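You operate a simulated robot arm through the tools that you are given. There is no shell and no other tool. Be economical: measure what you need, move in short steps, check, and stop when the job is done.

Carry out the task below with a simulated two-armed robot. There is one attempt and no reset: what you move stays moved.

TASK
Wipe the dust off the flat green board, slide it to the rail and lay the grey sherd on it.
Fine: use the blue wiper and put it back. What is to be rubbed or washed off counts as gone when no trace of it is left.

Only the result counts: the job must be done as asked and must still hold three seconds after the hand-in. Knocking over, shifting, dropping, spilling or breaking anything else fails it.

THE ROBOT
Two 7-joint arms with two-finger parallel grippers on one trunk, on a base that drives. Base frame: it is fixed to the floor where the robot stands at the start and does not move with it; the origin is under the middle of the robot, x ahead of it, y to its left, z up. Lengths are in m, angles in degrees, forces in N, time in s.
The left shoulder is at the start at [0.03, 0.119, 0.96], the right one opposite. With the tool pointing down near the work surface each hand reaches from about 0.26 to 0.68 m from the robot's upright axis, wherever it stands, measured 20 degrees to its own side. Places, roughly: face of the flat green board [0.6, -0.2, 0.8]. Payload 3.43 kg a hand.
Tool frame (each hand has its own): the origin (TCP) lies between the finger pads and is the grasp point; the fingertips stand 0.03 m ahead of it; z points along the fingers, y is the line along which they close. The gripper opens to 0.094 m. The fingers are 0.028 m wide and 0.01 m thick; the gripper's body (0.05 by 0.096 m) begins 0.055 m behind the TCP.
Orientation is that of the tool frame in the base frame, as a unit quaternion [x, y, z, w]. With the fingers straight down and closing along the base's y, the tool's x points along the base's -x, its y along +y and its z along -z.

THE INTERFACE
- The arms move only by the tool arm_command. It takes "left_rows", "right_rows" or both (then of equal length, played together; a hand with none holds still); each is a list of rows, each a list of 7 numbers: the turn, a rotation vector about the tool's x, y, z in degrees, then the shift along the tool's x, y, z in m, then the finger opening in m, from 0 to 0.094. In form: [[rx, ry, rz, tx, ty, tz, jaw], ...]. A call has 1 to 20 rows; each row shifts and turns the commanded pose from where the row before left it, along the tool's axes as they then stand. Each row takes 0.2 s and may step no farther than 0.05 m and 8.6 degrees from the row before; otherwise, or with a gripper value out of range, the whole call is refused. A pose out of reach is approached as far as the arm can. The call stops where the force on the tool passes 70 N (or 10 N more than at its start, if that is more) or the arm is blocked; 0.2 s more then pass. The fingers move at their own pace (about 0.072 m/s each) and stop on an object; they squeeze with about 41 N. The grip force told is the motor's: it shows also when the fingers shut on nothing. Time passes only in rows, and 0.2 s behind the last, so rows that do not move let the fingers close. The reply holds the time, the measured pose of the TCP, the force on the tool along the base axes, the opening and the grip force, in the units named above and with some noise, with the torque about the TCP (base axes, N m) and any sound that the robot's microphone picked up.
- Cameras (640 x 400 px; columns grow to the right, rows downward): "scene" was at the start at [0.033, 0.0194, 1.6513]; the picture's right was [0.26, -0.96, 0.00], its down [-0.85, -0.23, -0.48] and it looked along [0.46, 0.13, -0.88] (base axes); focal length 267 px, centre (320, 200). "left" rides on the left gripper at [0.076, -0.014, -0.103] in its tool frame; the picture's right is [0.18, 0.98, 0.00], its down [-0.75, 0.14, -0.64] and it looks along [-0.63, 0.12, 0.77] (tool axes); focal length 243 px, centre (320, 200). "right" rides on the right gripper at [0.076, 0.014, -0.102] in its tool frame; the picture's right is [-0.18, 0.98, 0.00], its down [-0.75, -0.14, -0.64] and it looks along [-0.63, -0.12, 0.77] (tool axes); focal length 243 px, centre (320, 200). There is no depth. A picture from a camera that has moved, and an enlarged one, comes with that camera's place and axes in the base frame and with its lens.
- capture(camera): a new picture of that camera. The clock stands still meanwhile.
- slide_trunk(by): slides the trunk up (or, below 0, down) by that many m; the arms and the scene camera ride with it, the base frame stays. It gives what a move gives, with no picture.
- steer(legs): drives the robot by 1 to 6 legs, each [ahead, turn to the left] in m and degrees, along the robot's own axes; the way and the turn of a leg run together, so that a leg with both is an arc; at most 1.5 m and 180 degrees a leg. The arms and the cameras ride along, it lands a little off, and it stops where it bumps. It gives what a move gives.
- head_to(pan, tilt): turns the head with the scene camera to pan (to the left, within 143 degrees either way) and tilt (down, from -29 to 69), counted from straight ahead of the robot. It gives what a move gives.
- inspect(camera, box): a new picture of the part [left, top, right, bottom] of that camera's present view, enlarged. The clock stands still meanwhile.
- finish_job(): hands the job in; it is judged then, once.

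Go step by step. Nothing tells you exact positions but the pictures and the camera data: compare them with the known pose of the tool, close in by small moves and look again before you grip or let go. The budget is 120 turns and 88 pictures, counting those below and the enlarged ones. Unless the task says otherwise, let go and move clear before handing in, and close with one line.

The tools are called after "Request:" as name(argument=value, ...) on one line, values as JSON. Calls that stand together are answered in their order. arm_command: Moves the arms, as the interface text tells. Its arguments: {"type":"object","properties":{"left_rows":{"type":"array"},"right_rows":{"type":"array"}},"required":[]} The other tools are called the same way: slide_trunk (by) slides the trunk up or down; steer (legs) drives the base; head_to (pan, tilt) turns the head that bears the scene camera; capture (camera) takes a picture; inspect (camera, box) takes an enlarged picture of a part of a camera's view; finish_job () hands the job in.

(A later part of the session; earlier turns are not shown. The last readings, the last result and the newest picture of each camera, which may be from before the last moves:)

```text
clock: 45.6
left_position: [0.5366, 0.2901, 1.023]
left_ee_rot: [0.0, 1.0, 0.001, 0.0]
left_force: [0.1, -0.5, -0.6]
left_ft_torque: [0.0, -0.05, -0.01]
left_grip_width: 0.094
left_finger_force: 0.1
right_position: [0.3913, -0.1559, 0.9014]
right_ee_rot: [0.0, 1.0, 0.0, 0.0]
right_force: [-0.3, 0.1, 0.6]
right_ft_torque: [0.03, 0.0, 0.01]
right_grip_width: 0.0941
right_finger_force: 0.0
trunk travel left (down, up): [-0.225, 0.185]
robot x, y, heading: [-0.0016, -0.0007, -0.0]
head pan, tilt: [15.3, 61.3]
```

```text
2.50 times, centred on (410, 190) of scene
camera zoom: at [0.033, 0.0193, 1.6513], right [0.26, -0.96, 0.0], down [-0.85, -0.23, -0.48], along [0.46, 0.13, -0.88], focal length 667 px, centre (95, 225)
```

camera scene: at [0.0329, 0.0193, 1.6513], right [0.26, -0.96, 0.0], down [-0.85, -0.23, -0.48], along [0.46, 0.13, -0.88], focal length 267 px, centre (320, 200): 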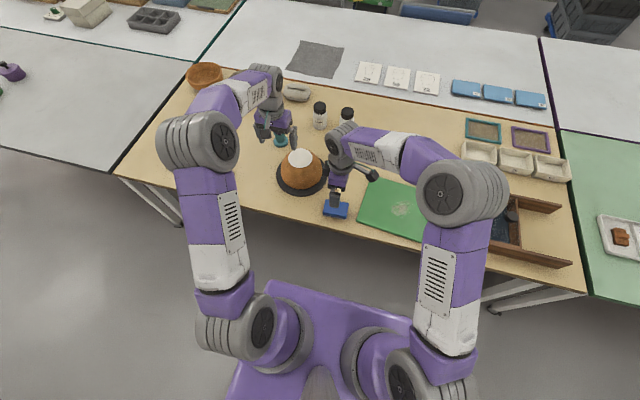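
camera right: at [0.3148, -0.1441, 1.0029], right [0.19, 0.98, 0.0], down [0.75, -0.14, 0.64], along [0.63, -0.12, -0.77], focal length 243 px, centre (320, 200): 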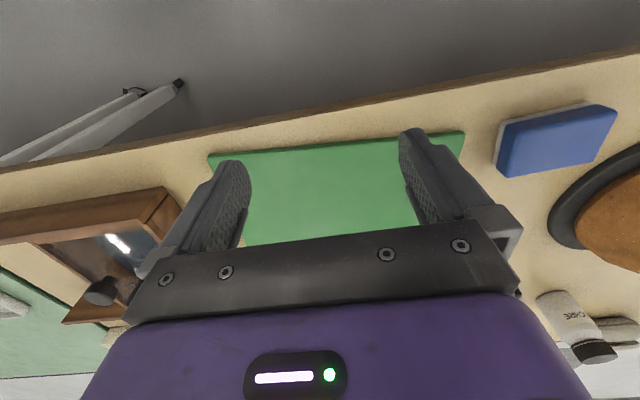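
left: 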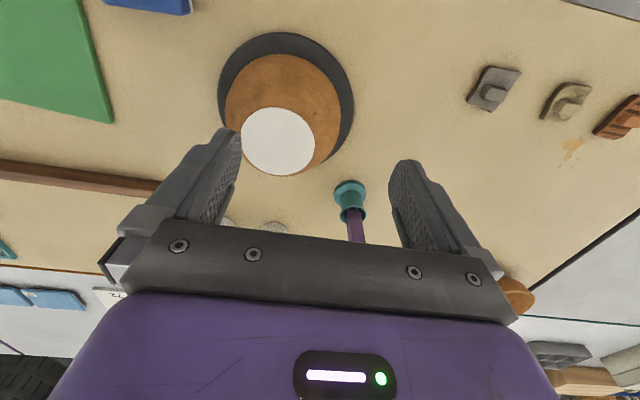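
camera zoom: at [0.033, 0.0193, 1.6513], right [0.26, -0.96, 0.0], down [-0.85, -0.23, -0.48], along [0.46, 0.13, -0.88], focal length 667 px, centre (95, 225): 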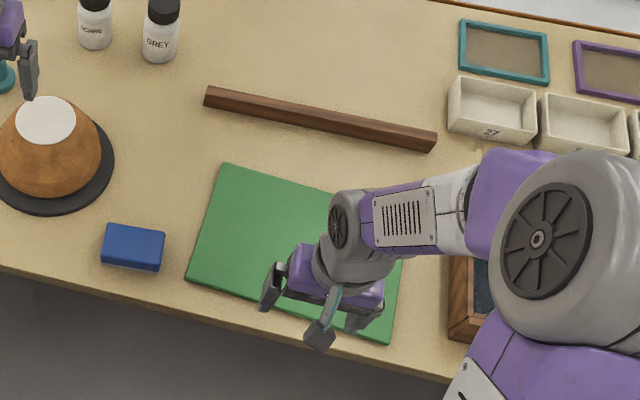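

The near edge runs from [0.430, -0.297] to [0.455, -0.009]. I'll descend just in front of it, fingertips a few mm above the table.

Request:
arm_command(right_rows=[[0, 0, 0, -0.008, 0, 0, 0.094], [0, 0, 0, 0, 0, 0.04, 0.094], [0, 0, 0, 0, 0, 0.04, 0.094], [0, 0, 0, 0, 0, 0.035, 0.094], [0, 0, 0, 0, 0, 0.0115, 0.094], [0, 0, 0, 0, 0, 0, 0.094]])

Request:
capture(camera="right")

```text
clock: 47.0
left_position: [0.5367, 0.2913, 1.0226]
left_ee_rot: [0.0, 1.0, -0.001, 0.0]
left_force: [-0.2, -0.7, -0.1]
left_ft_torque: [0.01, 0.04, 0.0]
left_grip_width: 0.0939
left_finger_force: 0.0
right_position: [0.3978, -0.1572, 0.7745]
right_ee_rot: [0.001, 1.0, 0.0, 0.0]
right_force: [-0.2, -0.3, -0.5]
right_ft_torque: [-0.03, 0.01, -0.03]
right_grip_width: 0.0937
right_finger_force: 0.0
trunk travel left (down, up): [-0.225, 0.185]
robot x, y, heading: [0.0023, 0.0015, -0.0]
head pan, tilt: [15.3, 61.3]
```

```text
58 pictures are left
camera right: at [0.3228, -0.1445, 0.8762], right [0.18, 0.98, 0.0], down [0.75, -0.14, 0.64], along [0.63, -0.12, -0.77], focal length 243 px, centre (320, 200)
```

right: 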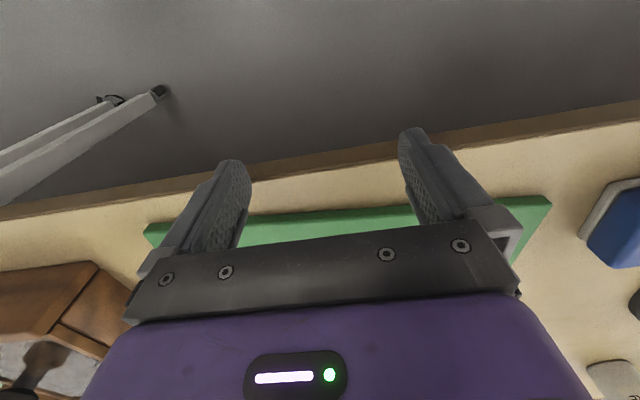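

In position. I'll push forward slowly and check the board follows and squares up.

Request:
arm_command(right_rows=[[0, 0, 0, -0.012, 0, 0, 0.094], [0, 0, 0, -0.012, 0, 0, 0.094], [0, 0, 0, -0.01, 0, 0, 0.094], [0, 0, 0, -0.01, 0, 0, 0.094], [0, 0, 0, -0.01, 0, 0, 0.094], [0, 0, 0, -0.01, 0, 0, 0.094]])

Request:
capture(camera="right")

Request:
inspect(camera="scene", box=[340, 120, 460, 260])

```text
clock: 48.4
left_position: [0.5375, 0.2903, 1.023]
left_ee_rot: [0.0, 1.0, -0.001, 0.0]
left_force: [0.4, -1.0, 0.5]
left_ft_torque: [0.0, -0.01, 0.03]
left_grip_width: 0.0939
left_finger_force: 0.0
right_position: [0.4621, -0.1558, 0.7742]
right_ee_rot: [0.0, 1.0, 0.0, 0.0]
right_force: [-0.4, 0.4, -0.5]
right_ft_torque: [0.05, 0.03, 0.01]
right_grip_width: 0.0941
right_finger_force: 0.0
trunk travel left (down, up): [-0.225, 0.185]
robot x, y, heading: [-0.0024, 0.0017, 0.2]
head pan, tilt: [15.3, 61.3]
```

```text
57 pictures are left
camera right: at [0.387, -0.1443, 0.8764], right [0.18, 0.98, 0.0], down [0.75, -0.14, 0.64], along [0.63, -0.12, -0.77], focal length 243 px, centre (320, 200)
```

right: 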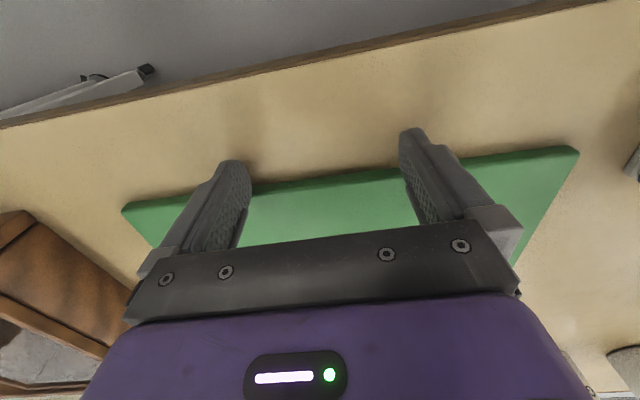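

```text
2.86 times, centred on (400, 190) of scene
camera zoom: at [0.0331, 0.0193, 1.6513], right [0.26, -0.96, 0.0], down [-0.85, -0.23, -0.48], along [0.46, 0.13, -0.88], focal length 762 px, centre (91, 229)
```

zoom: 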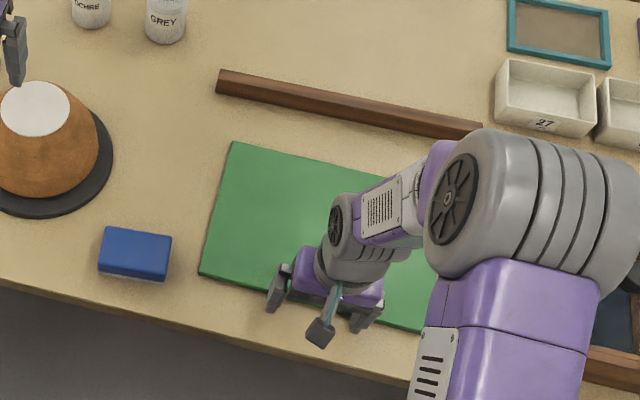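

The board is moving and squaring up; the remaining gap to the rail is about 9 cm. I'll push 7 cm further and look.

Request:
arm_command(right_rows=[[0, 0, 0, -0.01, 0, 0, 0.094], [0, 0, 0, -0.01, 0, 0, 0.094], [0, 0, 0, -0.01, 0, 0, 0.094], [0, 0, 0, -0.01, 0, 0, 0.094], [0, 0, 0, -0.01, 0, 0, 0.094], [0, 0, 0, -0.01, 0, 0, 0.094], [0, 0, 0, -0.008, 0, 0, 0.094]])

Request:
inspect(camera="scene", box=[340, 120, 460, 240])

Request:
capture(camera="right")

```text
clock: 50.0
left_position: [0.5368, 0.2903, 1.0225]
left_ee_rot: [0.0, 1.0, -0.001, 0.0]
left_force: [-0.6, -0.5, 0.6]
left_ft_torque: [0.0, 0.0, 0.02]
left_grip_width: 0.0942
left_finger_force: 0.1
right_position: [0.5297, -0.1567, 0.7754]
right_ee_rot: [0.0, 1.0, 0.0, -0.001]
right_force: [-1.9, -0.5, 0.9]
right_ft_torque: [-0.03, 0.04, -0.04]
right_grip_width: 0.0941
right_finger_force: 0.0
trunk travel left (down, up): [-0.225, 0.185]
robot x, y, heading: [0.0022, -0.0009, -0.2]
head pan, tilt: [15.3, 61.3]
```

```text
3.33 times, centred on (400, 180) of scene
camera zoom: at [0.0329, 0.0194, 1.6513], right [0.26, -0.96, 0.0], down [-0.85, -0.23, -0.48], along [0.46, 0.13, -0.88], focal length 889 px, centre (53, 267)
```

zoom: 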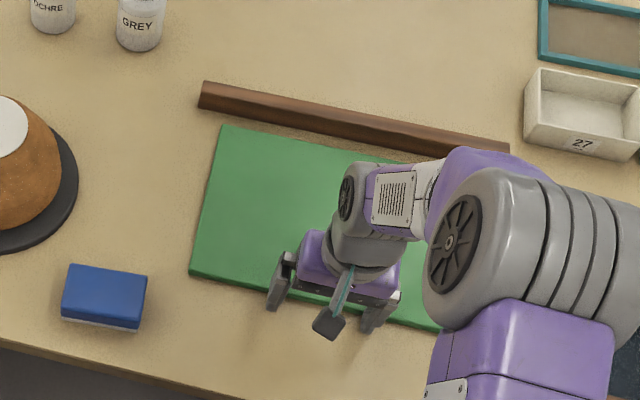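

```text
54 pictures are left
camera right: at [0.4544, -0.1442, 0.8765], right [0.18, 0.98, 0.0], down [0.75, -0.14, 0.64], along [0.63, -0.12, -0.77], focal length 243 px, centre (320, 200)
```

right: 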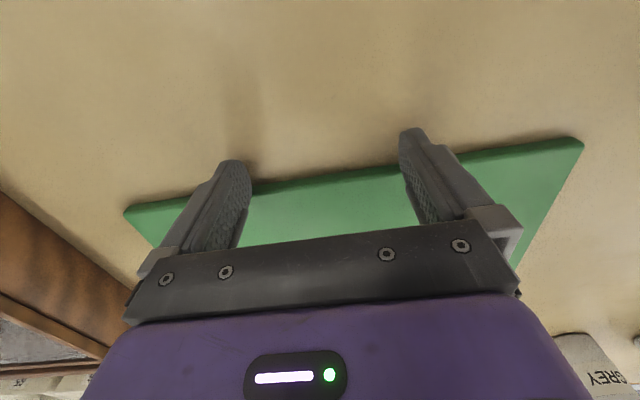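

About 2.5 cm remain. I'll push 1.6 cm, then go in small steps watching the force.

Request:
arm_command(right_rows=[[0, 0, 0, -0.006, 0, 0, 0.094], [0, 0, 0, -0.005, 0, 0, 0.094], [0, 0, 0, -0.005, 0, 0, 0.094], [0, 0, 0, 0, 0, 0, 0.094]])

Request:
inspect(camera="scene", box=[365, 130, 445, 190])

```text
clock: 51.0
left_position: [0.5377, 0.2908, 1.0227]
left_ee_rot: [0.0, 1.0, 0.0, 0.0]
left_force: [-0.2, 0.2, -0.1]
left_ft_torque: [-0.04, -0.03, 0.01]
left_grip_width: 0.0942
left_finger_force: 0.0
right_position: [0.5446, -0.1554, 0.7742]
right_ee_rot: [-0.001, 1.0, 0.0, 0.0]
right_force: [-0.9, 1.0, 0.2]
right_ft_torque: [0.04, 0.02, 0.07]
right_grip_width: 0.094
right_finger_force: 0.0
trunk travel left (down, up): [-0.225, 0.185]
robot x, y, heading: [0.0007, 0.0028, 0.0]
head pan, tilt: [15.3, 61.3]
```

```text
6.67 times, centred on (405, 160) of scene
camera zoom: at [0.0328, 0.0194, 1.6513], right [0.26, -0.96, 0.0], down [-0.85, -0.23, -0.48], along [0.46, 0.13, -0.88], focal length 1778 px, centre (-247, 467)
```

zoom: 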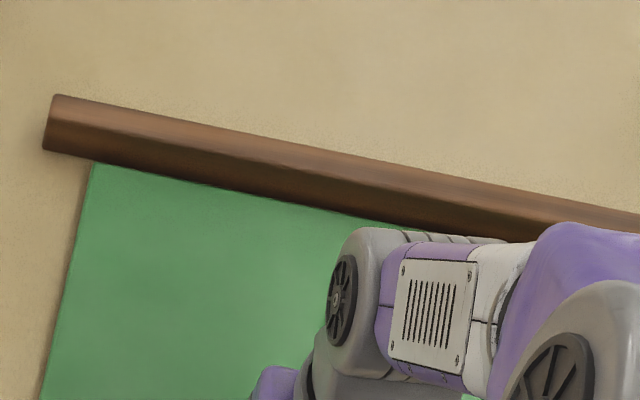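

By parallax about 1 cm should remain. Continuing in small steps.

Request:
arm_command(right_rows=[[0, 0, 0, -0.002, 0, 0, 0.094], [0, 0, 0, -0.002, 0, 0, 0.094], [0, 0, 0, -0.002, 0, 0, 0.094], [0, 0, 0, 0, 0, 0, 0.094]])

Request:
inspect(camera="scene", box=[365, 130, 445, 190])

```text
clock: 52.0
left_position: [0.5374, 0.2904, 1.0228]
left_ee_rot: [-0.001, 1.0, 0.0, 0.0]
left_force: [0.0, -0.2, 0.2]
left_ft_torque: [0.01, 0.02, 0.02]
left_grip_width: 0.0939
left_finger_force: 0.1
right_position: [0.5512, -0.1556, 0.7744]
right_ee_rot: [-0.001, 1.0, 0.0, 0.0]
right_force: [-0.4, -0.5, 1.1]
right_ft_torque: [0.04, -0.03, 0.0]
right_grip_width: 0.0939
right_finger_force: 0.0
trunk travel left (down, up): [-0.225, 0.185]
robot x, y, heading: [-0.0024, -0.0008, 0.2]
head pan, tilt: [15.3, 61.3]
```

```text
6.67 times, centred on (405, 160) of scene
camera zoom: at [0.0329, 0.0194, 1.6513], right [0.26, -0.96, 0.0], down [-0.85, -0.23, -0.48], along [0.46, 0.13, -0.88], focal length 1778 px, centre (-247, 467)
```

zoom: 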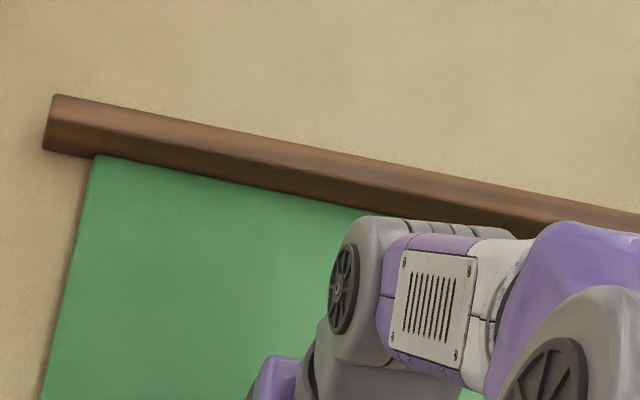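

Request:
arm_command(right_rows=[[0, 0, 0, -0.0015, 0, 0, 0.094], [0, 0, 0, -0.0015, 0, 0, 0.094], [0, 0, 0, 0, 0, 0, 0.094]])

Request:
arm_command(right_rows=[[0, 0, 0, -0.001, 0, 0, 0.094], [0, 0, 0, -0.001, 0, 0, 0.094], [0, 0, 0, 0, 0, 0, 0.094]])

Request:
inspect(camera="scene", box=[365, 130, 445, 190])

```text
clock: 52.8
left_position: [0.5359, 0.2904, 1.0226]
left_ee_rot: [0.0, 1.0, 0.0, 0.001]
left_force: [-0.3, 0.3, -0.3]
left_ft_torque: [-0.02, -0.01, 0.02]
left_grip_width: 0.0937
left_finger_force: 0.0
right_position: [0.553, -0.1559, 0.7736]
right_ee_rot: [0.0, 1.0, 0.0, -0.002]
right_force: [-10.2, -0.1, 2.1]
right_ft_torque: [0.09, 0.18, 0.28]
right_grip_width: 0.0944
right_finger_force: 0.0
trunk travel left (down, up): [-0.225, 0.185]
robot x, y, heading: [-0.0006, -0.0004, -0.0]
head pan, tilt: [15.3, 61.3]
```

```text
clock: 53.6
left_position: [0.5352, 0.2896, 1.0236]
left_ee_rot: [0.0, 1.0, 0.0, 0.0]
left_force: [0.1, -0.4, -0.4]
left_ft_torque: [0.04, 0.01, -0.02]
left_grip_width: 0.0938
left_finger_force: 0.1
right_position: [0.553, -0.1565, 0.7743]
right_ee_rot: [0.0, 1.0, 0.0, -0.003]
right_force: [-23.4, 0.5, 2.9]
right_ft_torque: [0.41, 0.55, 0.35]
right_grip_width: 0.0938
right_finger_force: 0.1
trunk travel left (down, up): [-0.225, 0.185]
robot x, y, heading: [0.0012, -0.0008, -0.3]
head pan, tilt: [15.3, 61.3]
```

```text
6.67 times, centred on (405, 160) of scene
camera zoom: at [0.0298, 0.0195, 1.6514], right [0.26, -0.96, 0.0], down [-0.85, -0.23, -0.48], along [0.46, 0.13, -0.88], focal length 1778 px, centre (-247, 467)
```

zoom: 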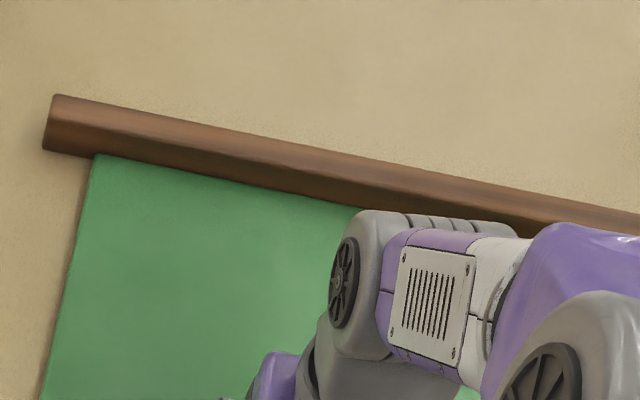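

The force rose to 23 N with no motion, and the rail is unmoved: the board is against the rail. I'll back off, raise and clear the view.

Request:
arm_command(right_rows=[[0, 0, 0, 0.02, 0, 0, 0.094], [0, 0, 0, 0.02, 0, 0, 0.094], [0, 0, 0, 0, 0, -0.04, 0.094], [0, 0, 0, 0, 0, -0.04, 0.094], [0, 0, 0, 0, 0, -0.04, 0.094], [0, 0, 0, 0, -0.04, -0.04, 0.094], [0, 0, 0, 0, -0.04, -0.04, 0.094], [0, 0, 0, 0, -0.04, -0.03, 0.094], [0, 0, 0, 0, -0.04, 0, 0.094], [0, 0, 0, 0, -0.04, 0, 0.094], [0, 0, 0, 0, 0, 0, 0.094]])

Request:
capture(camera="scene")

Request:
inspect(camera="scene", box=[350, 120, 470, 240])

```text
refused: row 6 steps farther than a row can; nothing moved
```

```text
50 pictures are left
camera scene: at [0.0298, 0.0195, 1.6514], right [0.26, -0.96, 0.0], down [-0.85, -0.23, -0.48], along [0.46, 0.13, -0.88], focal length 267 px, centre (320, 200)
```

scene: 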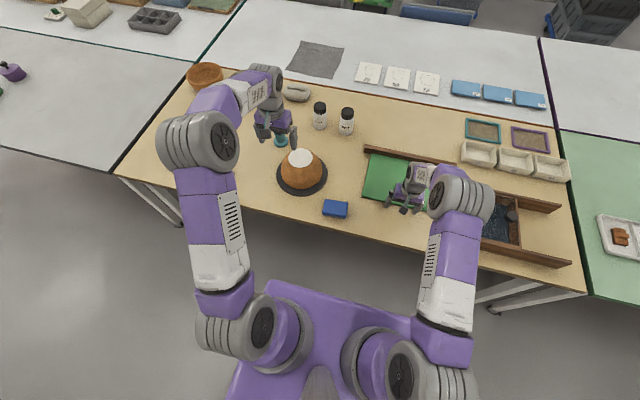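

```text
3.33 times, centred on (410, 180) of scene
camera zoom: at [0.0298, 0.0195, 1.6514], right [0.26, -0.96, 0.0], down [-0.85, -0.23, -0.48], along [0.46, 0.13, -0.88], focal length 889 px, centre (20, 267)
```

zoom: 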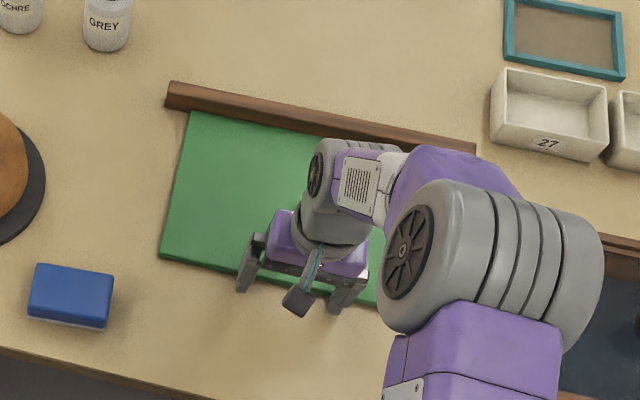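

The row was too long; I'll redo it with smaller steps.

Request:
arm_command(right_rows=[[0, 0, 0, 0.02, 0, 0, 0.094], [0, 0, 0, 0.02, 0, 0, 0.094], [0, 0, 0, 0, 0, -0.04, 0.094], [0, 0, 0, 0, 0, -0.04, 0.094], [0, 0, 0, 0, 0, -0.04, 0.094], [0, 0, 0, 0, 0, -0.04, 0.094], [0, 0, 0, 0, 0, -0.04, 0.094], [0, 0, 0, 0, 0, -0.03, 0.094], [0, 0, 0, 0, -0.04, 0, 0.094], [0, 0, 0, 0, -0.04, 0, 0.094], [0, 0, 0, 0, -0.04, 0, 0.094], [0, 0, 0, 0, -0.04, 0, 0.094], [0, 0, 0, 0, -0.04, 0, 0.094]])

Request:
inspect(camera="scene", box=[350, 120, 470, 240])

```text
clock: 56.4
left_position: [0.5384, 0.2883, 1.0224]
left_ee_rot: [0.0, 1.0, -0.001, 0.0]
left_force: [-0.7, 0.4, -0.1]
left_ft_torque: [0.02, 0.02, -0.01]
left_grip_width: 0.094
left_finger_force: 0.1
right_position: [0.5173, -0.3581, 1.0046]
right_ee_rot: [0.0, 1.0, 0.001, 0.001]
right_force: [0.6, 0.1, 0.1]
right_ft_torque: [-0.01, 0.02, 0.0]
right_grip_width: 0.0941
right_finger_force: 0.0
trunk travel left (down, up): [-0.225, 0.185]
robot x, y, heading: [0.0036, -0.0004, 0.1]
head pan, tilt: [15.3, 61.3]
```

```text
3.33 times, centred on (410, 180) of scene
camera zoom: at [0.0331, 0.0182, 1.6513], right [0.26, -0.96, 0.0], down [-0.85, -0.23, -0.48], along [0.46, 0.13, -0.88], focal length 889 px, centre (20, 267)
```

zoom: 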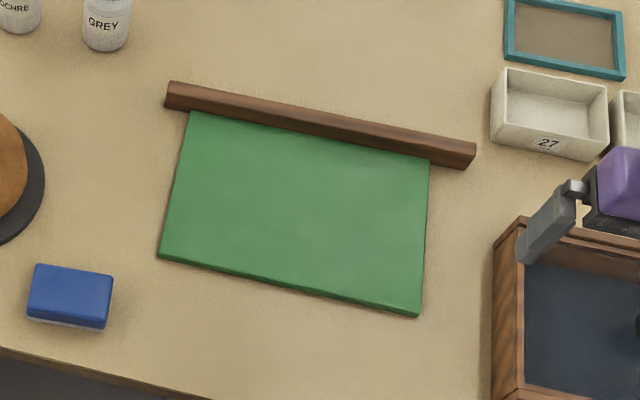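

The board is flush along the rail and clean. The grey sherd at about [0.515, 0.525] is at the edge of the left hand's reach, so I'll drive 0.1 m ahead (there's clearance to the table edge at x≈0.405) with both hands held high.

Request:
steer(legs=[[0.1, 0]])

Request:
capture(camera="left")

Request:
capture(camera="scene")

```text
clock: 57.5
left_position: [0.6363, 0.2903, 1.0225]
left_ee_rot: [0.0, 1.0, 0.0, 0.0]
left_force: [0.4, -0.5, -0.4]
left_ft_torque: [-0.02, 0.02, 0.04]
left_grip_width: 0.094
left_finger_force: 0.1
right_position: [0.6177, -0.3574, 1.004]
right_ee_rot: [0.001, 1.0, 0.0, 0.0]
right_force: [-0.1, -0.7, -0.4]
right_ft_torque: [0.02, 0.03, -0.01]
right_grip_width: 0.0939
right_finger_force: 0.1
trunk travel left (down, up): [-0.225, 0.185]
robot x, y, heading: [0.0979, 0.0012, 0.1]
head pan, tilt: [15.3, 61.3]
```

```text
47 pictures are left
camera left: at [0.5611, 0.2777, 1.1253], right [-0.18, 0.98, 0.0], down [0.75, 0.14, 0.64], along [0.63, 0.12, -0.77], focal length 243 px, centre (320, 200)
```

left: 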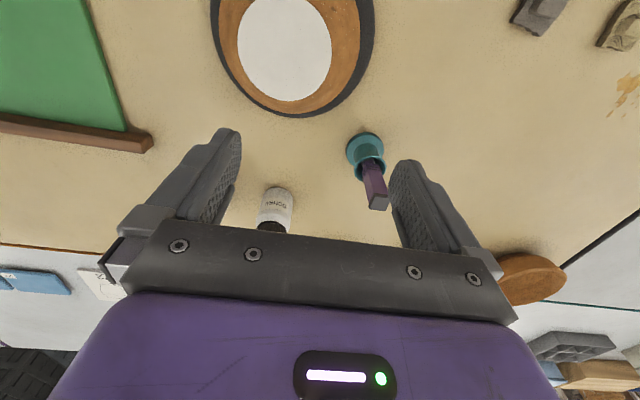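

```text
46 pictures are left
camera scene: at [0.1333, 0.0194, 1.6513], right [0.26, -0.96, 0.0], down [-0.85, -0.23, -0.48], along [0.46, 0.13, -0.88], focal length 267 px, centre (320, 200)
```

scene: 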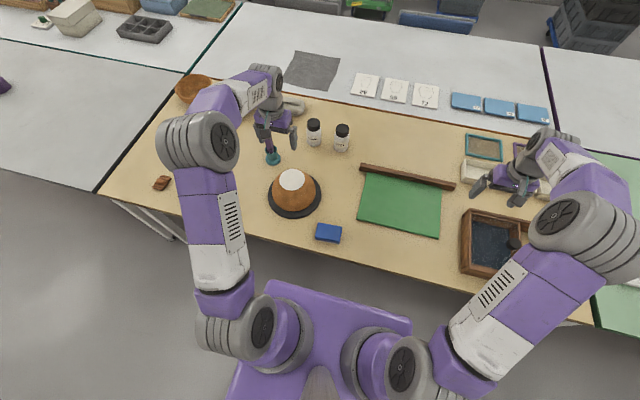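

The triangulated sherd position is about [0.52, 0.54]. I'll move the left hand over that area and look.

Request:
arm_command(left_rows=[[0, 0, 0, 0.0205, 0.0383, 0, 0.094], [0, 0, 0, 0.0205, 0.0383, 0, 0.094], [0, 0, 0, 0.0205, 0.0383, 0, 0.094], [0, 0, 0, 0.0205, 0.0383, 0, 0.094], [0, 0, 0, 0.0205, 0.0383, 0, 0.094], [0, 0, 0, 0.0205, 0.0383, 0, 0.094], [0, 0, 0, 0, 0, 0.04, 0.094], [0, 0, 0, 0, 0, 0.04, 0.094]])

Request:
capture(camera="left")

```text
clock: 59.4
left_position: [0.5131, 0.5207, 0.9409]
left_ee_rot: [0.0, 1.0, 0.0, 0.0]
left_force: [0.0, -0.2, 0.5]
left_ft_torque: [-0.03, -0.03, 0.01]
left_grip_width: 0.0941
left_finger_force: 0.0
right_position: [0.6153, -0.3553, 1.0041]
right_ee_rot: [-0.001, 1.0, 0.0, 0.0]
right_force: [0.0, 0.2, 0.3]
right_ft_torque: [-0.02, -0.02, -0.04]
right_grip_width: 0.0941
right_finger_force: 0.1
trunk travel left (down, up): [-0.225, 0.185]
robot x, y, heading: [0.0989, -0.0031, 0.2]
head pan, tilt: [15.3, 61.3]
```

```text
45 pictures are left
camera left: at [0.4372, 0.508, 1.0442], right [-0.18, 0.98, 0.0], down [0.75, 0.14, 0.64], along [0.63, 0.12, -0.77], focal length 243 px, centre (320, 200)
```

left: 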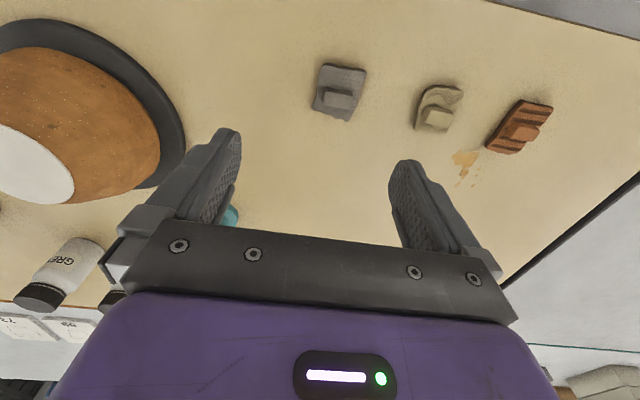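

Request:
inspect(camera="left", box=[290, 40, 390, 140])

```text
4.00 times, centred on (340, 90) of left
camera zoom: at [0.4372, 0.508, 1.0442], right [-0.18, 0.98, 0.0], down [0.75, 0.14, 0.64], along [0.63, 0.12, -0.77], focal length 970 px, centre (240, 640)
```

zoom: 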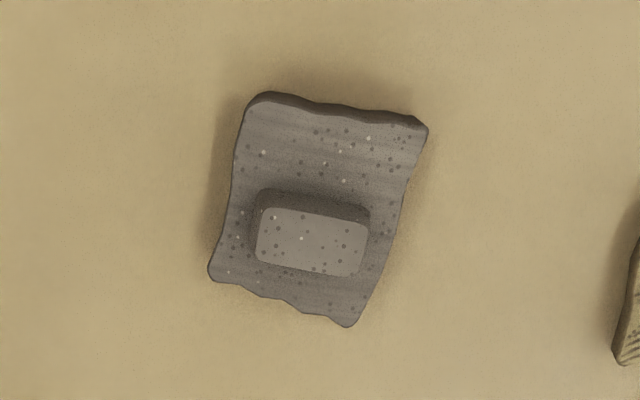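

The sherd's knob is about 15 × 28 mm, centred at [0.518, 0.544], yawed about +2.5°. I'll close in from above with the fingers narrowed.

Request:
arm_command(left_rows=[[0, 0, -2.5, -0.005, 0.0235, 0, 0.06], [0, 0, 0, 0, 0, 0.04, 0.06], [0, 0, 0, 0, 0, 0.04, 0.06], [0, 0, 0, 0, 0, 0.03, 0.06], [0, 0, 0, 0, 0, 0, 0.06]])

Request:
capture(camera="left")

```text
clock: 60.5
left_position: [0.5188, 0.5437, 0.8332]
left_ee_rot: [-0.022, 1.0, 0.001, 0.001]
left_force: [0.1, 0.3, 0.4]
left_ft_torque: [0.01, 0.04, -0.03]
left_grip_width: 0.0597
left_finger_force: 0.1
right_position: [0.6158, -0.3566, 1.0047]
right_ee_rot: [-0.001, 1.0, 0.0, -0.001]
right_force: [0.2, -0.3, -0.4]
right_ft_torque: [0.02, 0.03, 0.0]
right_grip_width: 0.0941
right_finger_force: 0.2
trunk travel left (down, up): [-0.225, 0.185]
robot x, y, heading: [0.0973, -0.001, 0.0]
head pan, tilt: [15.3, 61.3]
```

```text
43 pictures are left
camera left: at [0.4432, 0.5269, 0.936], right [-0.23, 0.97, 0.0], down [0.75, 0.17, 0.64], along [0.63, 0.15, -0.77], focal length 243 px, centre (320, 200)
```

left: 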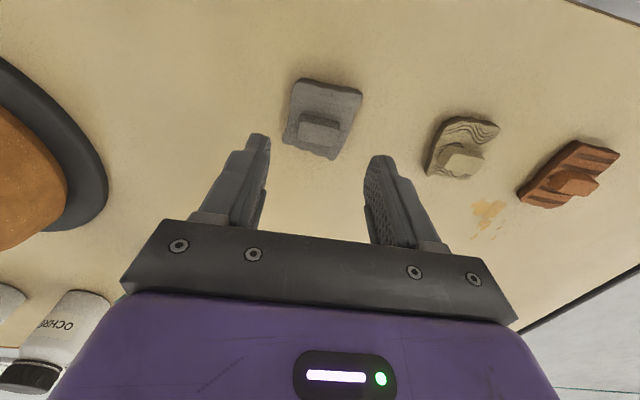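

Alignment is good, with the knob top around z≈0.765. Descending further.

Request:
arm_command(left_rows=[[0, 0, 0, 0, 0, 0.02, 0.06], [0, 0, 0, 0, 0, 0.015, 0.06], [0, 0, 0, 0, 0, 0.008, 0.06], [0, 0, 0, 0, 0, 0, 0.06]])

Request:
capture(camera="left")

```text
clock: 61.5
left_position: [0.5187, 0.5436, 0.7894]
left_ee_rot: [-0.022, 1.0, 0.0, 0.0]
left_force: [-0.2, -0.6, 0.0]
left_ft_torque: [-0.03, -0.03, -0.02]
left_grip_width: 0.06
left_finger_force: 0.1
right_position: [0.615, -0.3576, 1.0037]
right_ee_rot: [0.0, 1.0, 0.0, 0.0]
right_force: [-0.2, -0.9, 0.1]
right_ft_torque: [-0.02, -0.04, 0.02]
right_grip_width: 0.0939
right_finger_force: 0.1
trunk travel left (down, up): [-0.225, 0.185]
robot x, y, heading: [0.1015, -0.0003, 0.1]
head pan, tilt: [15.3, 61.3]
```

```text
42 pictures are left
camera left: at [0.4425, 0.5276, 0.8923], right [-0.23, 0.97, 0.0], down [0.75, 0.17, 0.64], along [0.63, 0.15, -0.77], focal length 243 px, centre (320, 200)
```

left: 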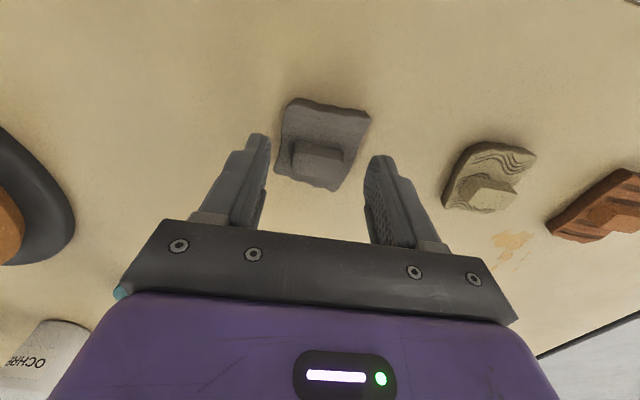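

The fingertips are level with the knob top. I'll go down about 1 cm more, watching for contact.

Request:
arm_command(left_rows=[[0, 0, 0, 0, 0, 0.004, 0.06], [0, 0, 0, 0, 0, 0.004, 0.06], [0, 0, 0, 0, 0, 0.001, 0.06], [0, 0, 0, 0, 0, 0, 0.06]])

Request:
inspect(camera="left", box=[230, 70, 430, 230])

```text
clock: 62.5
left_position: [0.5176, 0.5457, 0.7818]
left_ee_rot: [-0.021, 1.0, 0.0, 0.0]
left_force: [0.5, -0.7, 0.0]
left_ft_torque: [0.02, 0.01, -0.01]
left_grip_width: 0.06
left_finger_force: 0.0
right_position: [0.6159, -0.3563, 1.0044]
right_ee_rot: [0.0, 1.0, 0.0, -0.001]
right_force: [0.6, -0.3, 0.3]
right_ft_torque: [0.0, -0.04, -0.06]
right_grip_width: 0.094
right_finger_force: 0.1
trunk travel left (down, up): [-0.225, 0.185]
robot x, y, heading: [0.0969, 0.002, 0.1]
head pan, tilt: [15.3, 61.3]
```

```text
2.50 times, centred on (330, 150) of left
camera zoom: at [0.4428, 0.5278, 0.8837], right [-0.23, 0.97, 0.0], down [0.75, 0.17, 0.64], along [0.63, 0.15, -0.77], focal length 606 px, centre (295, 325)
```

zoom: 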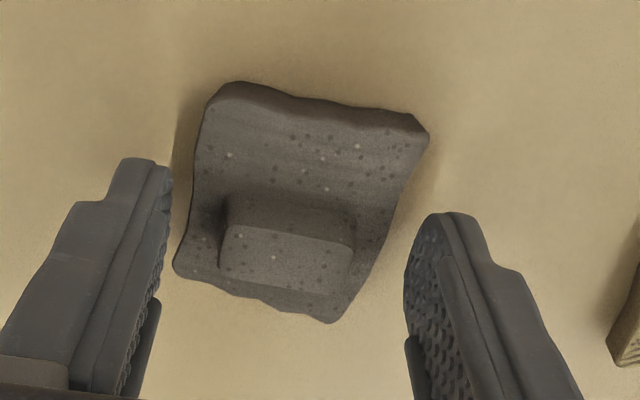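

Both fingers flank the knob. Closing.

Request:
arm_command(left_rows=[[0, 0, 0, 0, 0, 0, 0.03], [0, 0, 0, 0, 0, 0, 0.015], [0, 0, 0, 0, 0, 0, 0.01], [0, 0, 0, 0, 0, 0, 0.01]])

Request:
inspect(camera="left", box=[230, 70, 430, 230])

```text
clock: 63.5
left_position: [0.5184, 0.5447, 0.7811]
left_ee_rot: [-0.022, 1.0, 0.0, 0.0]
left_force: [0.0, 0.0, 0.2]
left_ft_torque: [0.04, -0.04, -0.01]
left_grip_width: 0.0481
left_finger_force: 41.0
right_position: [0.6159, -0.3558, 1.004]
right_ee_rot: [0.0, 1.0, 0.0, 0.0]
right_force: [-0.6, 0.5, 0.4]
right_ft_torque: [-0.03, -0.01, 0.03]
right_grip_width: 0.0939
right_finger_force: 0.0
trunk travel left (down, up): [-0.225, 0.185]
robot x, y, heading: [0.0962, -0.0005, -0.1]
head pan, tilt: [15.3, 61.3]
```

```text
2.50 times, centred on (330, 150) of left
camera zoom: at [0.4427, 0.5278, 0.8837], right [-0.23, 0.97, 0.0], down [0.75, 0.17, 0.64], along [0.63, 0.15, -0.77], focal length 606 px, centre (295, 325)
```

zoom: 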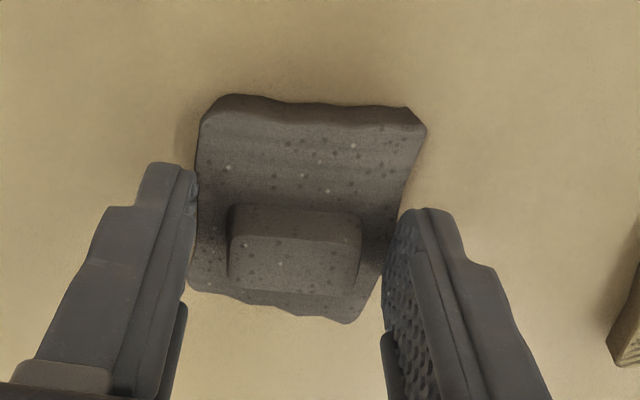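

The fingers have closed on the plate's sides (48 mm), with only a shallow bite. I'll open a little, go 6 mm lower and grip the plate firmly by its sides.

Request:
arm_command(left_rows=[[0, 0, 0, 0, 0, 0, 0.06], [0, 0, 0, 0, 0, 0, 0.06], [0, 0, 0, 0, 0, 0.003, 0.06], [0, 0, 0, 0, 0, 0.003, 0.06], [0, 0, 0, 0, 0, 0, 0.03], [0, 0, 0, 0, 0, 0, 0.02], [0, 0, 0, 0, 0, 0, 0.02], [0, 0, 0, 0, 0, 0, 0.02]])

Request:
inspect(camera="left", box=[230, 70, 430, 230])

```text
clock: 65.3
left_position: [0.5181, 0.544, 0.7749]
left_ee_rot: [-0.022, 1.0, 0.001, 0.001]
left_force: [-0.2, 0.3, 1.4]
left_ft_torque: [-0.01, -0.01, -0.02]
left_grip_width: 0.0487
left_finger_force: 41.1
right_position: [0.6163, -0.3569, 1.0054]
right_ee_rot: [0.0, 1.0, -0.001, -0.001]
right_force: [-0.2, 0.5, 0.2]
right_ft_torque: [0.0, -0.05, 0.01]
right_grip_width: 0.0939
right_finger_force: 0.1
trunk travel left (down, up): [-0.225, 0.185]
robot x, y, heading: [0.1003, -0.0003, 0.1]
head pan, tilt: [15.3, 61.3]
```

```text
2.50 times, centred on (330, 150) of left
camera zoom: at [0.4429, 0.5277, 0.8779], right [-0.23, 0.97, 0.0], down [0.75, 0.17, 0.64], along [0.63, 0.15, -0.77], focal length 606 px, centre (295, 325)
```

zoom: 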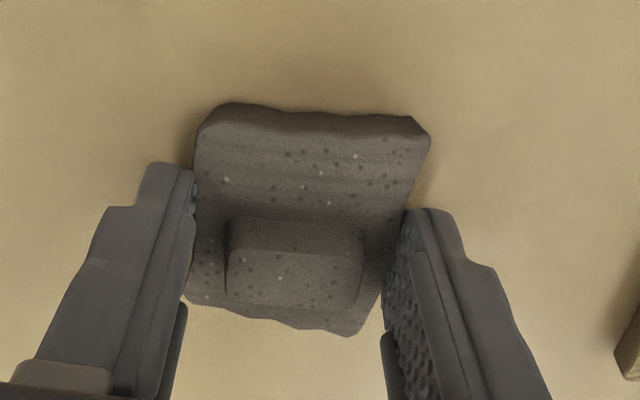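

Firm grip on the plate. Test lift of 5 cm.

Request:
arm_command(left_rows=[[0, 0, 0, 0, 0, -0.01, 0.02], [0, 0, 0, 0, 0, -0.02, 0.02], [0, 0, 0, 0, 0, -0.02, 0.02], [0, 0, 0, 0, 0, 0, 0.02]])

Request:
capture(camera="left")

```text
clock: 66.3
left_position: [0.5182, 0.5448, 0.8258]
left_ee_rot: [-0.022, 1.0, 0.0, 0.0]
left_force: [-0.8, -0.9, -1.1]
left_ft_torque: [-0.01, 0.02, 0.02]
left_grip_width: 0.0482
left_finger_force: 41.3
right_position: [0.6159, -0.3548, 1.0039]
right_ee_rot: [0.0, 1.0, 0.0, 0.0]
right_force: [-0.2, -0.6, 0.7]
right_ft_torque: [0.01, 0.01, 0.02]
right_grip_width: 0.0941
right_finger_force: 0.1
trunk travel left (down, up): [-0.225, 0.185]
robot x, y, heading: [0.0986, -0.0037, 0.0]
head pan, tilt: [15.3, 61.3]
```

```text
38 pictures are left
camera left: at [0.4432, 0.528, 0.928], right [-0.23, 0.97, 0.0], down [0.75, 0.17, 0.64], along [0.62, 0.15, -0.77], focal length 243 px, centre (320, 200)
```

left: 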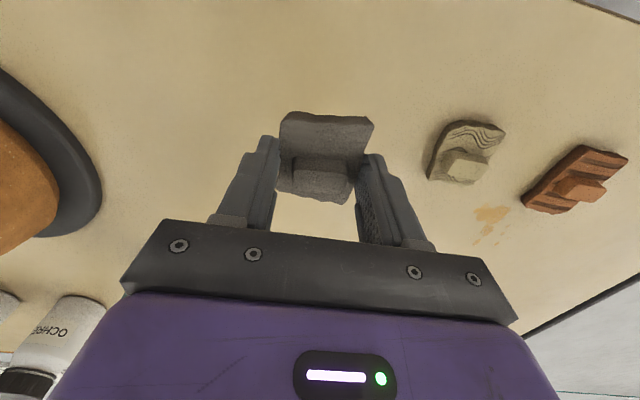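

The sherd is held well. I'll raise it high, then carry it across to over the left half of the board, moving the right hand further aside.

Request:
arm_command(left_rows=[[0, 0, 0, 0, 0, -0.04, 0.02], [0, 0, 0, 0, 0, -0.04, 0.02], [0, 0, 0, 0, 0, -0.04, 0.02], [0, 0, 0, 0, 0, -0.04, 0.02], [0, 0, 0, 0, 0, -0.04, 0.02], [0, 0, 0, 0, 0, 0, 0.02]], right_rows=[[0, 0, 0, 0, -0.02, -0.02, 0.094], [0, 0, 0, 0, -0.02, -0.02, 0.094], [0, 0, 0, 0, -0.02, -0.02, 0.094], [0, 0, 0, 0, -0.02, -0.02, 0.094], [0, 0, 0, 0, -0.02, 0, 0.094], [0, 0, 0, 0, 0, 0, 0.094]])

Request:
arm_command(left_rows=[[0, 0, 0, -0.0058, -0.04125, 0, 0.02], [0, 0, 0, -0.0058, -0.04125, 0, 0.02], [0, 0, 0, -0.0058, -0.04125, 0, 0.02], [0, 0, 0, -0.0058, -0.04125, 0, 0.02], [0, 0, 0, -0.0058, -0.04125, 0, 0.02], [0, 0, 0, -0.0058, -0.04125, 0, 0.02], [0, 0, 0, -0.0058, -0.04125, 0, 0.02], [0, 0, 0, -0.0058, -0.04125, 0, 0.02], [0, 0, 0, -0.0058, -0.04125, 0, 0.02], [0, 0, 0, -0.0058, -0.04125, 0, 0.02], [0, 0, 0, -0.0058, -0.04125, 0, 0.02], [0, 0, 0, -0.0058, -0.04125, 0, 0.02], [0, 0, 0, -0.0058, -0.04125, 0, 0.02], [0, 0, 0, -0.0058, -0.04125, 0, 0.02], [0, 0, 0, -0.0058, -0.04125, 0, 0.02], [0, 0, 0, -0.0058, -0.04125, 0, 0.02], [0, 0, 0, 0, 0, 0, 0.02]])

Request:
capture(camera="left")

Request:
capture(camera="scene")

```text
clock: 67.8
left_position: [0.5181, 0.5435, 1.0236]
left_ee_rot: [-0.021, 1.0, 0.0, 0.0]
left_force: [0.0, 0.4, -0.3]
left_ft_torque: [-0.02, 0.0, 0.0]
left_grip_width: 0.0483
left_finger_force: 40.7
right_position: [0.6144, -0.455, 1.0838]
right_ee_rot: [0.0, 1.0, 0.0, 0.0]
right_force: [-0.2, 0.6, 0.4]
right_ft_torque: [0.01, -0.02, 0.01]
right_grip_width: 0.0939
right_finger_force: 0.0
trunk travel left (down, up): [-0.225, 0.185]
robot x, y, heading: [0.0995, 0.0009, 0.2]
head pan, tilt: [15.3, 61.3]
```

```text
clock: 71.3
left_position: [0.6401, -0.1098, 1.0245]
left_ee_rot: [-0.022, 1.0, 0.0, 0.0]
left_force: [0.6, -0.1, -0.1]
left_ft_torque: [-0.02, 0.0, 0.01]
left_grip_width: 0.0484
left_finger_force: 41.1
right_position: [0.614, -0.4545, 1.0854]
right_ee_rot: [0.001, 1.0, 0.0, 0.0]
right_force: [0.2, -0.1, 0.4]
right_ft_torque: [-0.03, 0.02, 0.01]
right_grip_width: 0.094
right_finger_force: 0.0
trunk travel left (down, up): [-0.225, 0.185]
robot x, y, heading: [0.097, 0.0003, 0.1]
head pan, tilt: [15.3, 61.3]
```

```text
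37 pictures are left
camera left: at [0.5646, -0.1262, 1.1278], right [-0.23, 0.97, 0.0], down [0.75, 0.18, 0.64], along [0.62, 0.15, -0.77], focal length 243 px, centre (320, 200)
```

left: 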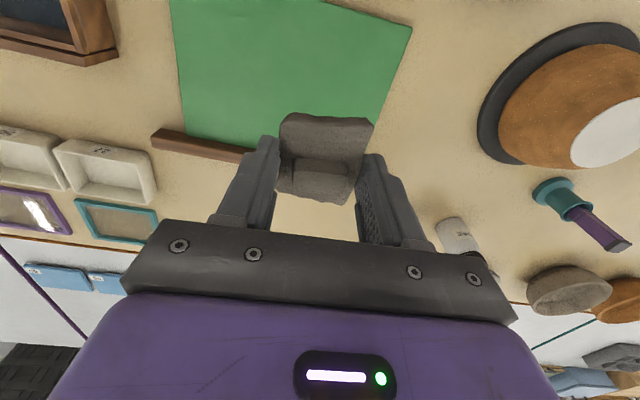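

```text
36 pictures are left
camera scene: at [0.1318, 0.0204, 1.6513], right [0.26, -0.96, 0.0], down [-0.85, -0.23, -0.48], along [0.46, 0.13, -0.88], focal length 267 px, centre (320, 200)
```

scene: 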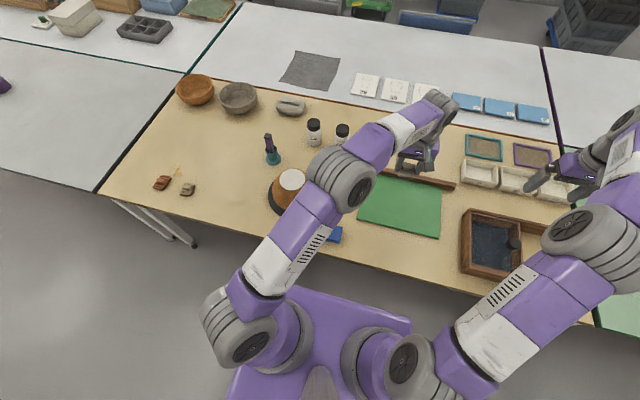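

The sherd hangs above the board's left half. I'll shift slightly toward the board's centre and lower to just above its face, checking as I go.

Request:
arm_command(left_rows=[[0, 0, 0, -0.02, -0.015, 0, 0.02], [0, 0, 0, 0, 0, 0.04, 0.02], [0, 0, 0, 0, 0, 0.04, 0.02], [0, 0, 0, 0, 0, 0.04, 0.02], [0, 0, 0, 0, 0, 0, 0.02]])

Request:
capture(camera="scene")

Request:
capture(camera="left")

```text
clock: 72.5
left_position: [0.6601, -0.125, 0.9052]
left_ee_rot: [-0.022, 1.0, 0.0, 0.0]
left_force: [-0.8, -0.2, -1.3]
left_ft_torque: [0.0, 0.02, 0.03]
left_grip_width: 0.0483
left_finger_force: 40.9
right_position: [0.6153, -0.4563, 1.0845]
right_ee_rot: [0.0, 1.0, 0.0, 0.0]
right_force: [-0.5, -0.7, -0.5]
right_ft_torque: [0.0, 0.0, 0.0]
right_grip_width: 0.0942
right_finger_force: 0.0
trunk travel left (down, up): [-0.225, 0.185]
robot x, y, heading: [0.1001, 0.0022, 0.0]
head pan, tilt: [15.3, 61.3]
```

```text
35 pictures are left
camera scene: at [0.132, 0.0194, 1.6514], right [0.26, -0.96, 0.0], down [-0.85, -0.23, -0.48], along [0.46, 0.13, -0.88], focal length 267 px, centre (320, 200)
```

scene: 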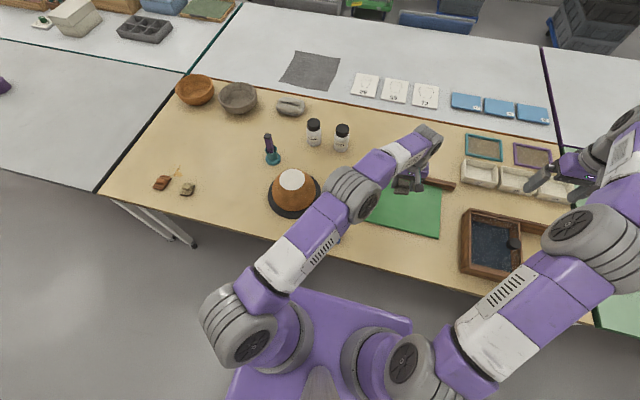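

```text
34 pictures are left
camera left: at [0.5851, -0.1412, 1.0076], right [-0.23, 0.97, 0.0], down [0.75, 0.17, 0.64], along [0.63, 0.15, -0.77], focal length 243 px, centre (320, 200)
```

left: 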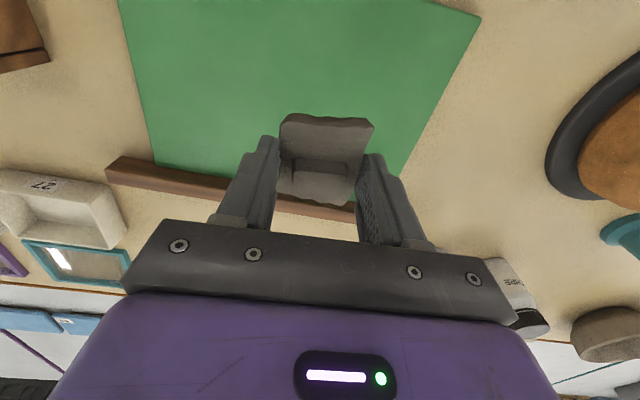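

The arm passes well clear of the pot. Lowering to just above the board.

Request:
arm_command(left_rows=[[0, 0, 0, 0, 0, 0.04, 0.02], [0, 0, 0, 0, 0, 0.03, 0.02], [0, 0, 0, 0, 0, 0.02, 0.02], [0, 0, 0, 0, 0, 0.013, 0.02], [0, 0, 0, 0, 0, 0, 0.02]])

Request:
capture(camera="left")

```text
clock: 73.8
left_position: [0.6606, -0.1265, 0.8]
left_ee_rot: [-0.022, 1.0, 0.001, 0.0]
left_force: [-0.4, 0.1, -0.7]
left_ft_torque: [-0.02, 0.0, 0.03]
left_grip_width: 0.0481
left_finger_force: 41.1
right_position: [0.6155, -0.4566, 1.0842]
right_ee_rot: [0.0, 1.0, 0.0, 0.0]
right_force: [-0.3, -1.2, -0.5]
right_ft_torque: [-0.02, -0.02, -0.02]
right_grip_width: 0.0941
right_finger_force: 0.0
trunk travel left (down, up): [-0.225, 0.185]
robot x, y, heading: [0.0985, -0.0005, 0.1]
head pan, tilt: [15.3, 61.3]
```

```text
33 pictures are left
camera left: at [0.5854, -0.1417, 0.9044], right [-0.23, 0.97, 0.0], down [0.75, 0.17, 0.64], along [0.63, 0.15, -0.77], focal length 243 px, centre (320, 200)
```

left: 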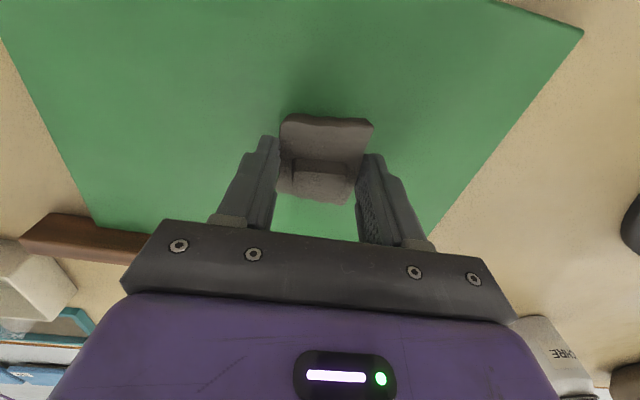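

Request:
arm_command(left_rows=[[0, 0, 0, 0, 0, 0.005, 0.02], [0, 0, 0, 0, 0, 0.004, 0.02], [0, 0, 0, 0, 0, 0.002, 0.02], [0, 0, 0, 0, 0, 0, 0.02]])

```text
clock: 74.8
left_position: [0.6597, -0.1242, 0.7897]
left_ee_rot: [-0.022, 1.0, -0.001, 0.0]
left_force: [0.3, -0.8, -0.4]
left_ft_torque: [0.01, -0.02, -0.02]
left_grip_width: 0.0482
left_finger_force: 40.3
right_position: [0.6152, -0.4575, 1.0843]
right_ee_rot: [-0.001, 1.0, 0.0, 0.001]
right_force: [0.1, -0.3, -0.2]
right_ft_torque: [0.03, 0.01, 0.0]
right_grip_width: 0.0942
right_finger_force: 0.1
trunk travel left (down, up): [-0.225, 0.185]
robot x, y, heading: [0.1001, -0.001, 0.0]
head pan, tilt: [15.3, 61.3]
```

Request:
arm_command(left_rows=[[0, 0, 0, 0, 0, 0.0015, 0.02], [0, 0, 0, 0, 0, 0, 0.02]])

```text
clock: 75.3
left_position: [0.6611, -0.1252, 0.7891]
left_ee_rot: [-0.022, 1.0, 0.0, 0.0]
left_force: [0.4, -0.1, -1.0]
left_ft_torque: [-0.01, -0.01, -0.02]
left_grip_width: 0.0481
left_finger_force: 41.1
right_position: [0.6158, -0.4565, 1.0861]
right_ee_rot: [0.0, 1.0, 0.0, -0.001]
right_force: [-0.9, 0.7, 0.1]
right_ft_torque: [0.01, -0.01, -0.01]
right_grip_width: 0.0944
right_finger_force: 0.1
trunk travel left (down, up): [-0.225, 0.185]
robot x, y, heading: [0.0997, -0.001, -0.1]
head pan, tilt: [15.3, 61.3]
```

Request:
arm_command(left_rows=[[0, 0, 0, 0, 0, 0.0015, 0.02], [0, 0, 0, 0, 0, 0, 0.02]])

```text
clock: 76.0
left_position: [0.6599, -0.1242, 0.7884]
left_ee_rot: [-0.021, 1.0, 0.001, 0.0]
left_force: [-0.8, 0.7, -1.0]
left_ft_torque: [0.0, -0.02, -0.01]
left_grip_width: 0.0484
left_finger_force: 41.1
right_position: [0.6147, -0.4549, 1.0848]
right_ee_rot: [0.0, 1.0, 0.0, 0.0]
right_force: [-0.1, -0.9, 0.0]
right_ft_torque: [0.03, -0.02, 0.02]
right_grip_width: 0.0938
right_finger_force: 0.1
trunk travel left (down, up): [-0.225, 0.185]
robot x, y, heading: [0.1013, 0.0014, 0.2]
head pan, tilt: [15.3, 61.3]
```

Request:
arm_command(left_rows=[[0, 0, 0, 0, 0, 0.0015, 0.02], [0, 0, 0, 0, 0, 0.001, 0.02], [0, 0, 0, 0, 0, 0, 0.02]])

```text
clock: 76.8
left_position: [0.6593, -0.1244, 0.7867]
left_ee_rot: [-0.022, 1.0, -0.001, 0.001]
left_force: [-2.0, -0.3, 8.8]
left_ft_torque: [0.15, 0.18, 0.04]
left_grip_width: 0.048
left_finger_force: 41.2
right_position: [0.6145, -0.4564, 1.0854]
right_ee_rot: [0.0, 1.0, 0.0, 0.0]
right_force: [0.2, -0.1, 0.2]
right_ft_torque: [0.01, -0.01, 0.01]
right_grip_width: 0.0939
right_finger_force: 0.1
trunk travel left (down, up): [-0.225, 0.185]
robot x, y, heading: [0.1013, 0.001, 0.0]
head pan, tilt: [15.3, 61.3]
```

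The sherd is in contact with the board (about 9 N). I'll release gently, rise straight up and look.

Request:
arm_command(left_rows=[[0, 0, 0, 0, 0, -0.001, 0.03], [0, 0, 0, 0, 0, 0, 0.06], [0, 0, 0, 0, 0, 0, 0.064], [0, 0, 0, 0, 0, 0, 0.064], [0, 0, 0, 0, 0, -0.01, 0.064], [0, 0, 0, 0, 0, -0.03, 0.064], [0, 0, 0, 0, 0, -0.04, 0.064], [0, 0, 0, 0, 0, -0.04, 0.064], [0, 0, 0, 0, 0, -0.04, 0.064], [0, 0, 0, 0, 0, -0.04, 0.064], [0, 0, 0, 0, 0, -0.03, 0.064]])

Request:
capture(camera="left")

```text
clock: 79.2
left_position: [0.6604, -0.1229, 1.0179]
left_ee_rot: [-0.021, 1.0, 0.0, 0.0]
left_force: [-0.2, 0.2, -1.3]
left_ft_torque: [-0.04, 0.0, 0.01]
left_grip_width: 0.0641
left_finger_force: 0.1
right_position: [0.6156, -0.4563, 1.0845]
right_ee_rot: [0.0, 1.0, 0.0, 0.0]
right_force: [-0.7, -0.7, -0.2]
right_ft_torque: [0.04, 0.02, -0.02]
right_grip_width: 0.0942
right_finger_force: 0.0
trunk travel left (down, up): [-0.225, 0.185]
robot x, y, heading: [0.1019, 0.0044, -0.1]
head pan, tilt: [15.3, 61.3]
```

```text
32 pictures are left
camera left: at [0.5853, -0.1397, 1.1207], right [-0.23, 0.97, 0.0], down [0.75, 0.17, 0.64], along [0.62, 0.15, -0.77], focal length 243 px, centre (320, 200)
```

left: 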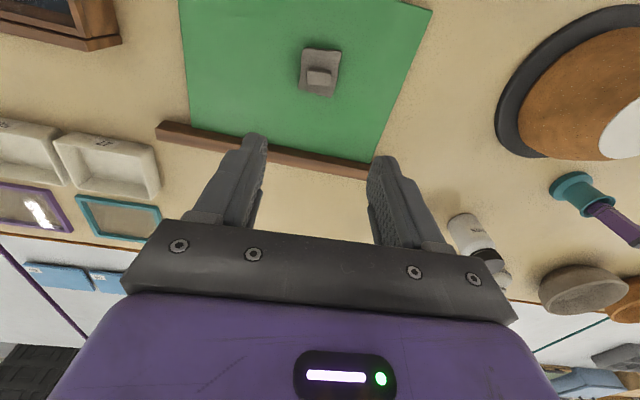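

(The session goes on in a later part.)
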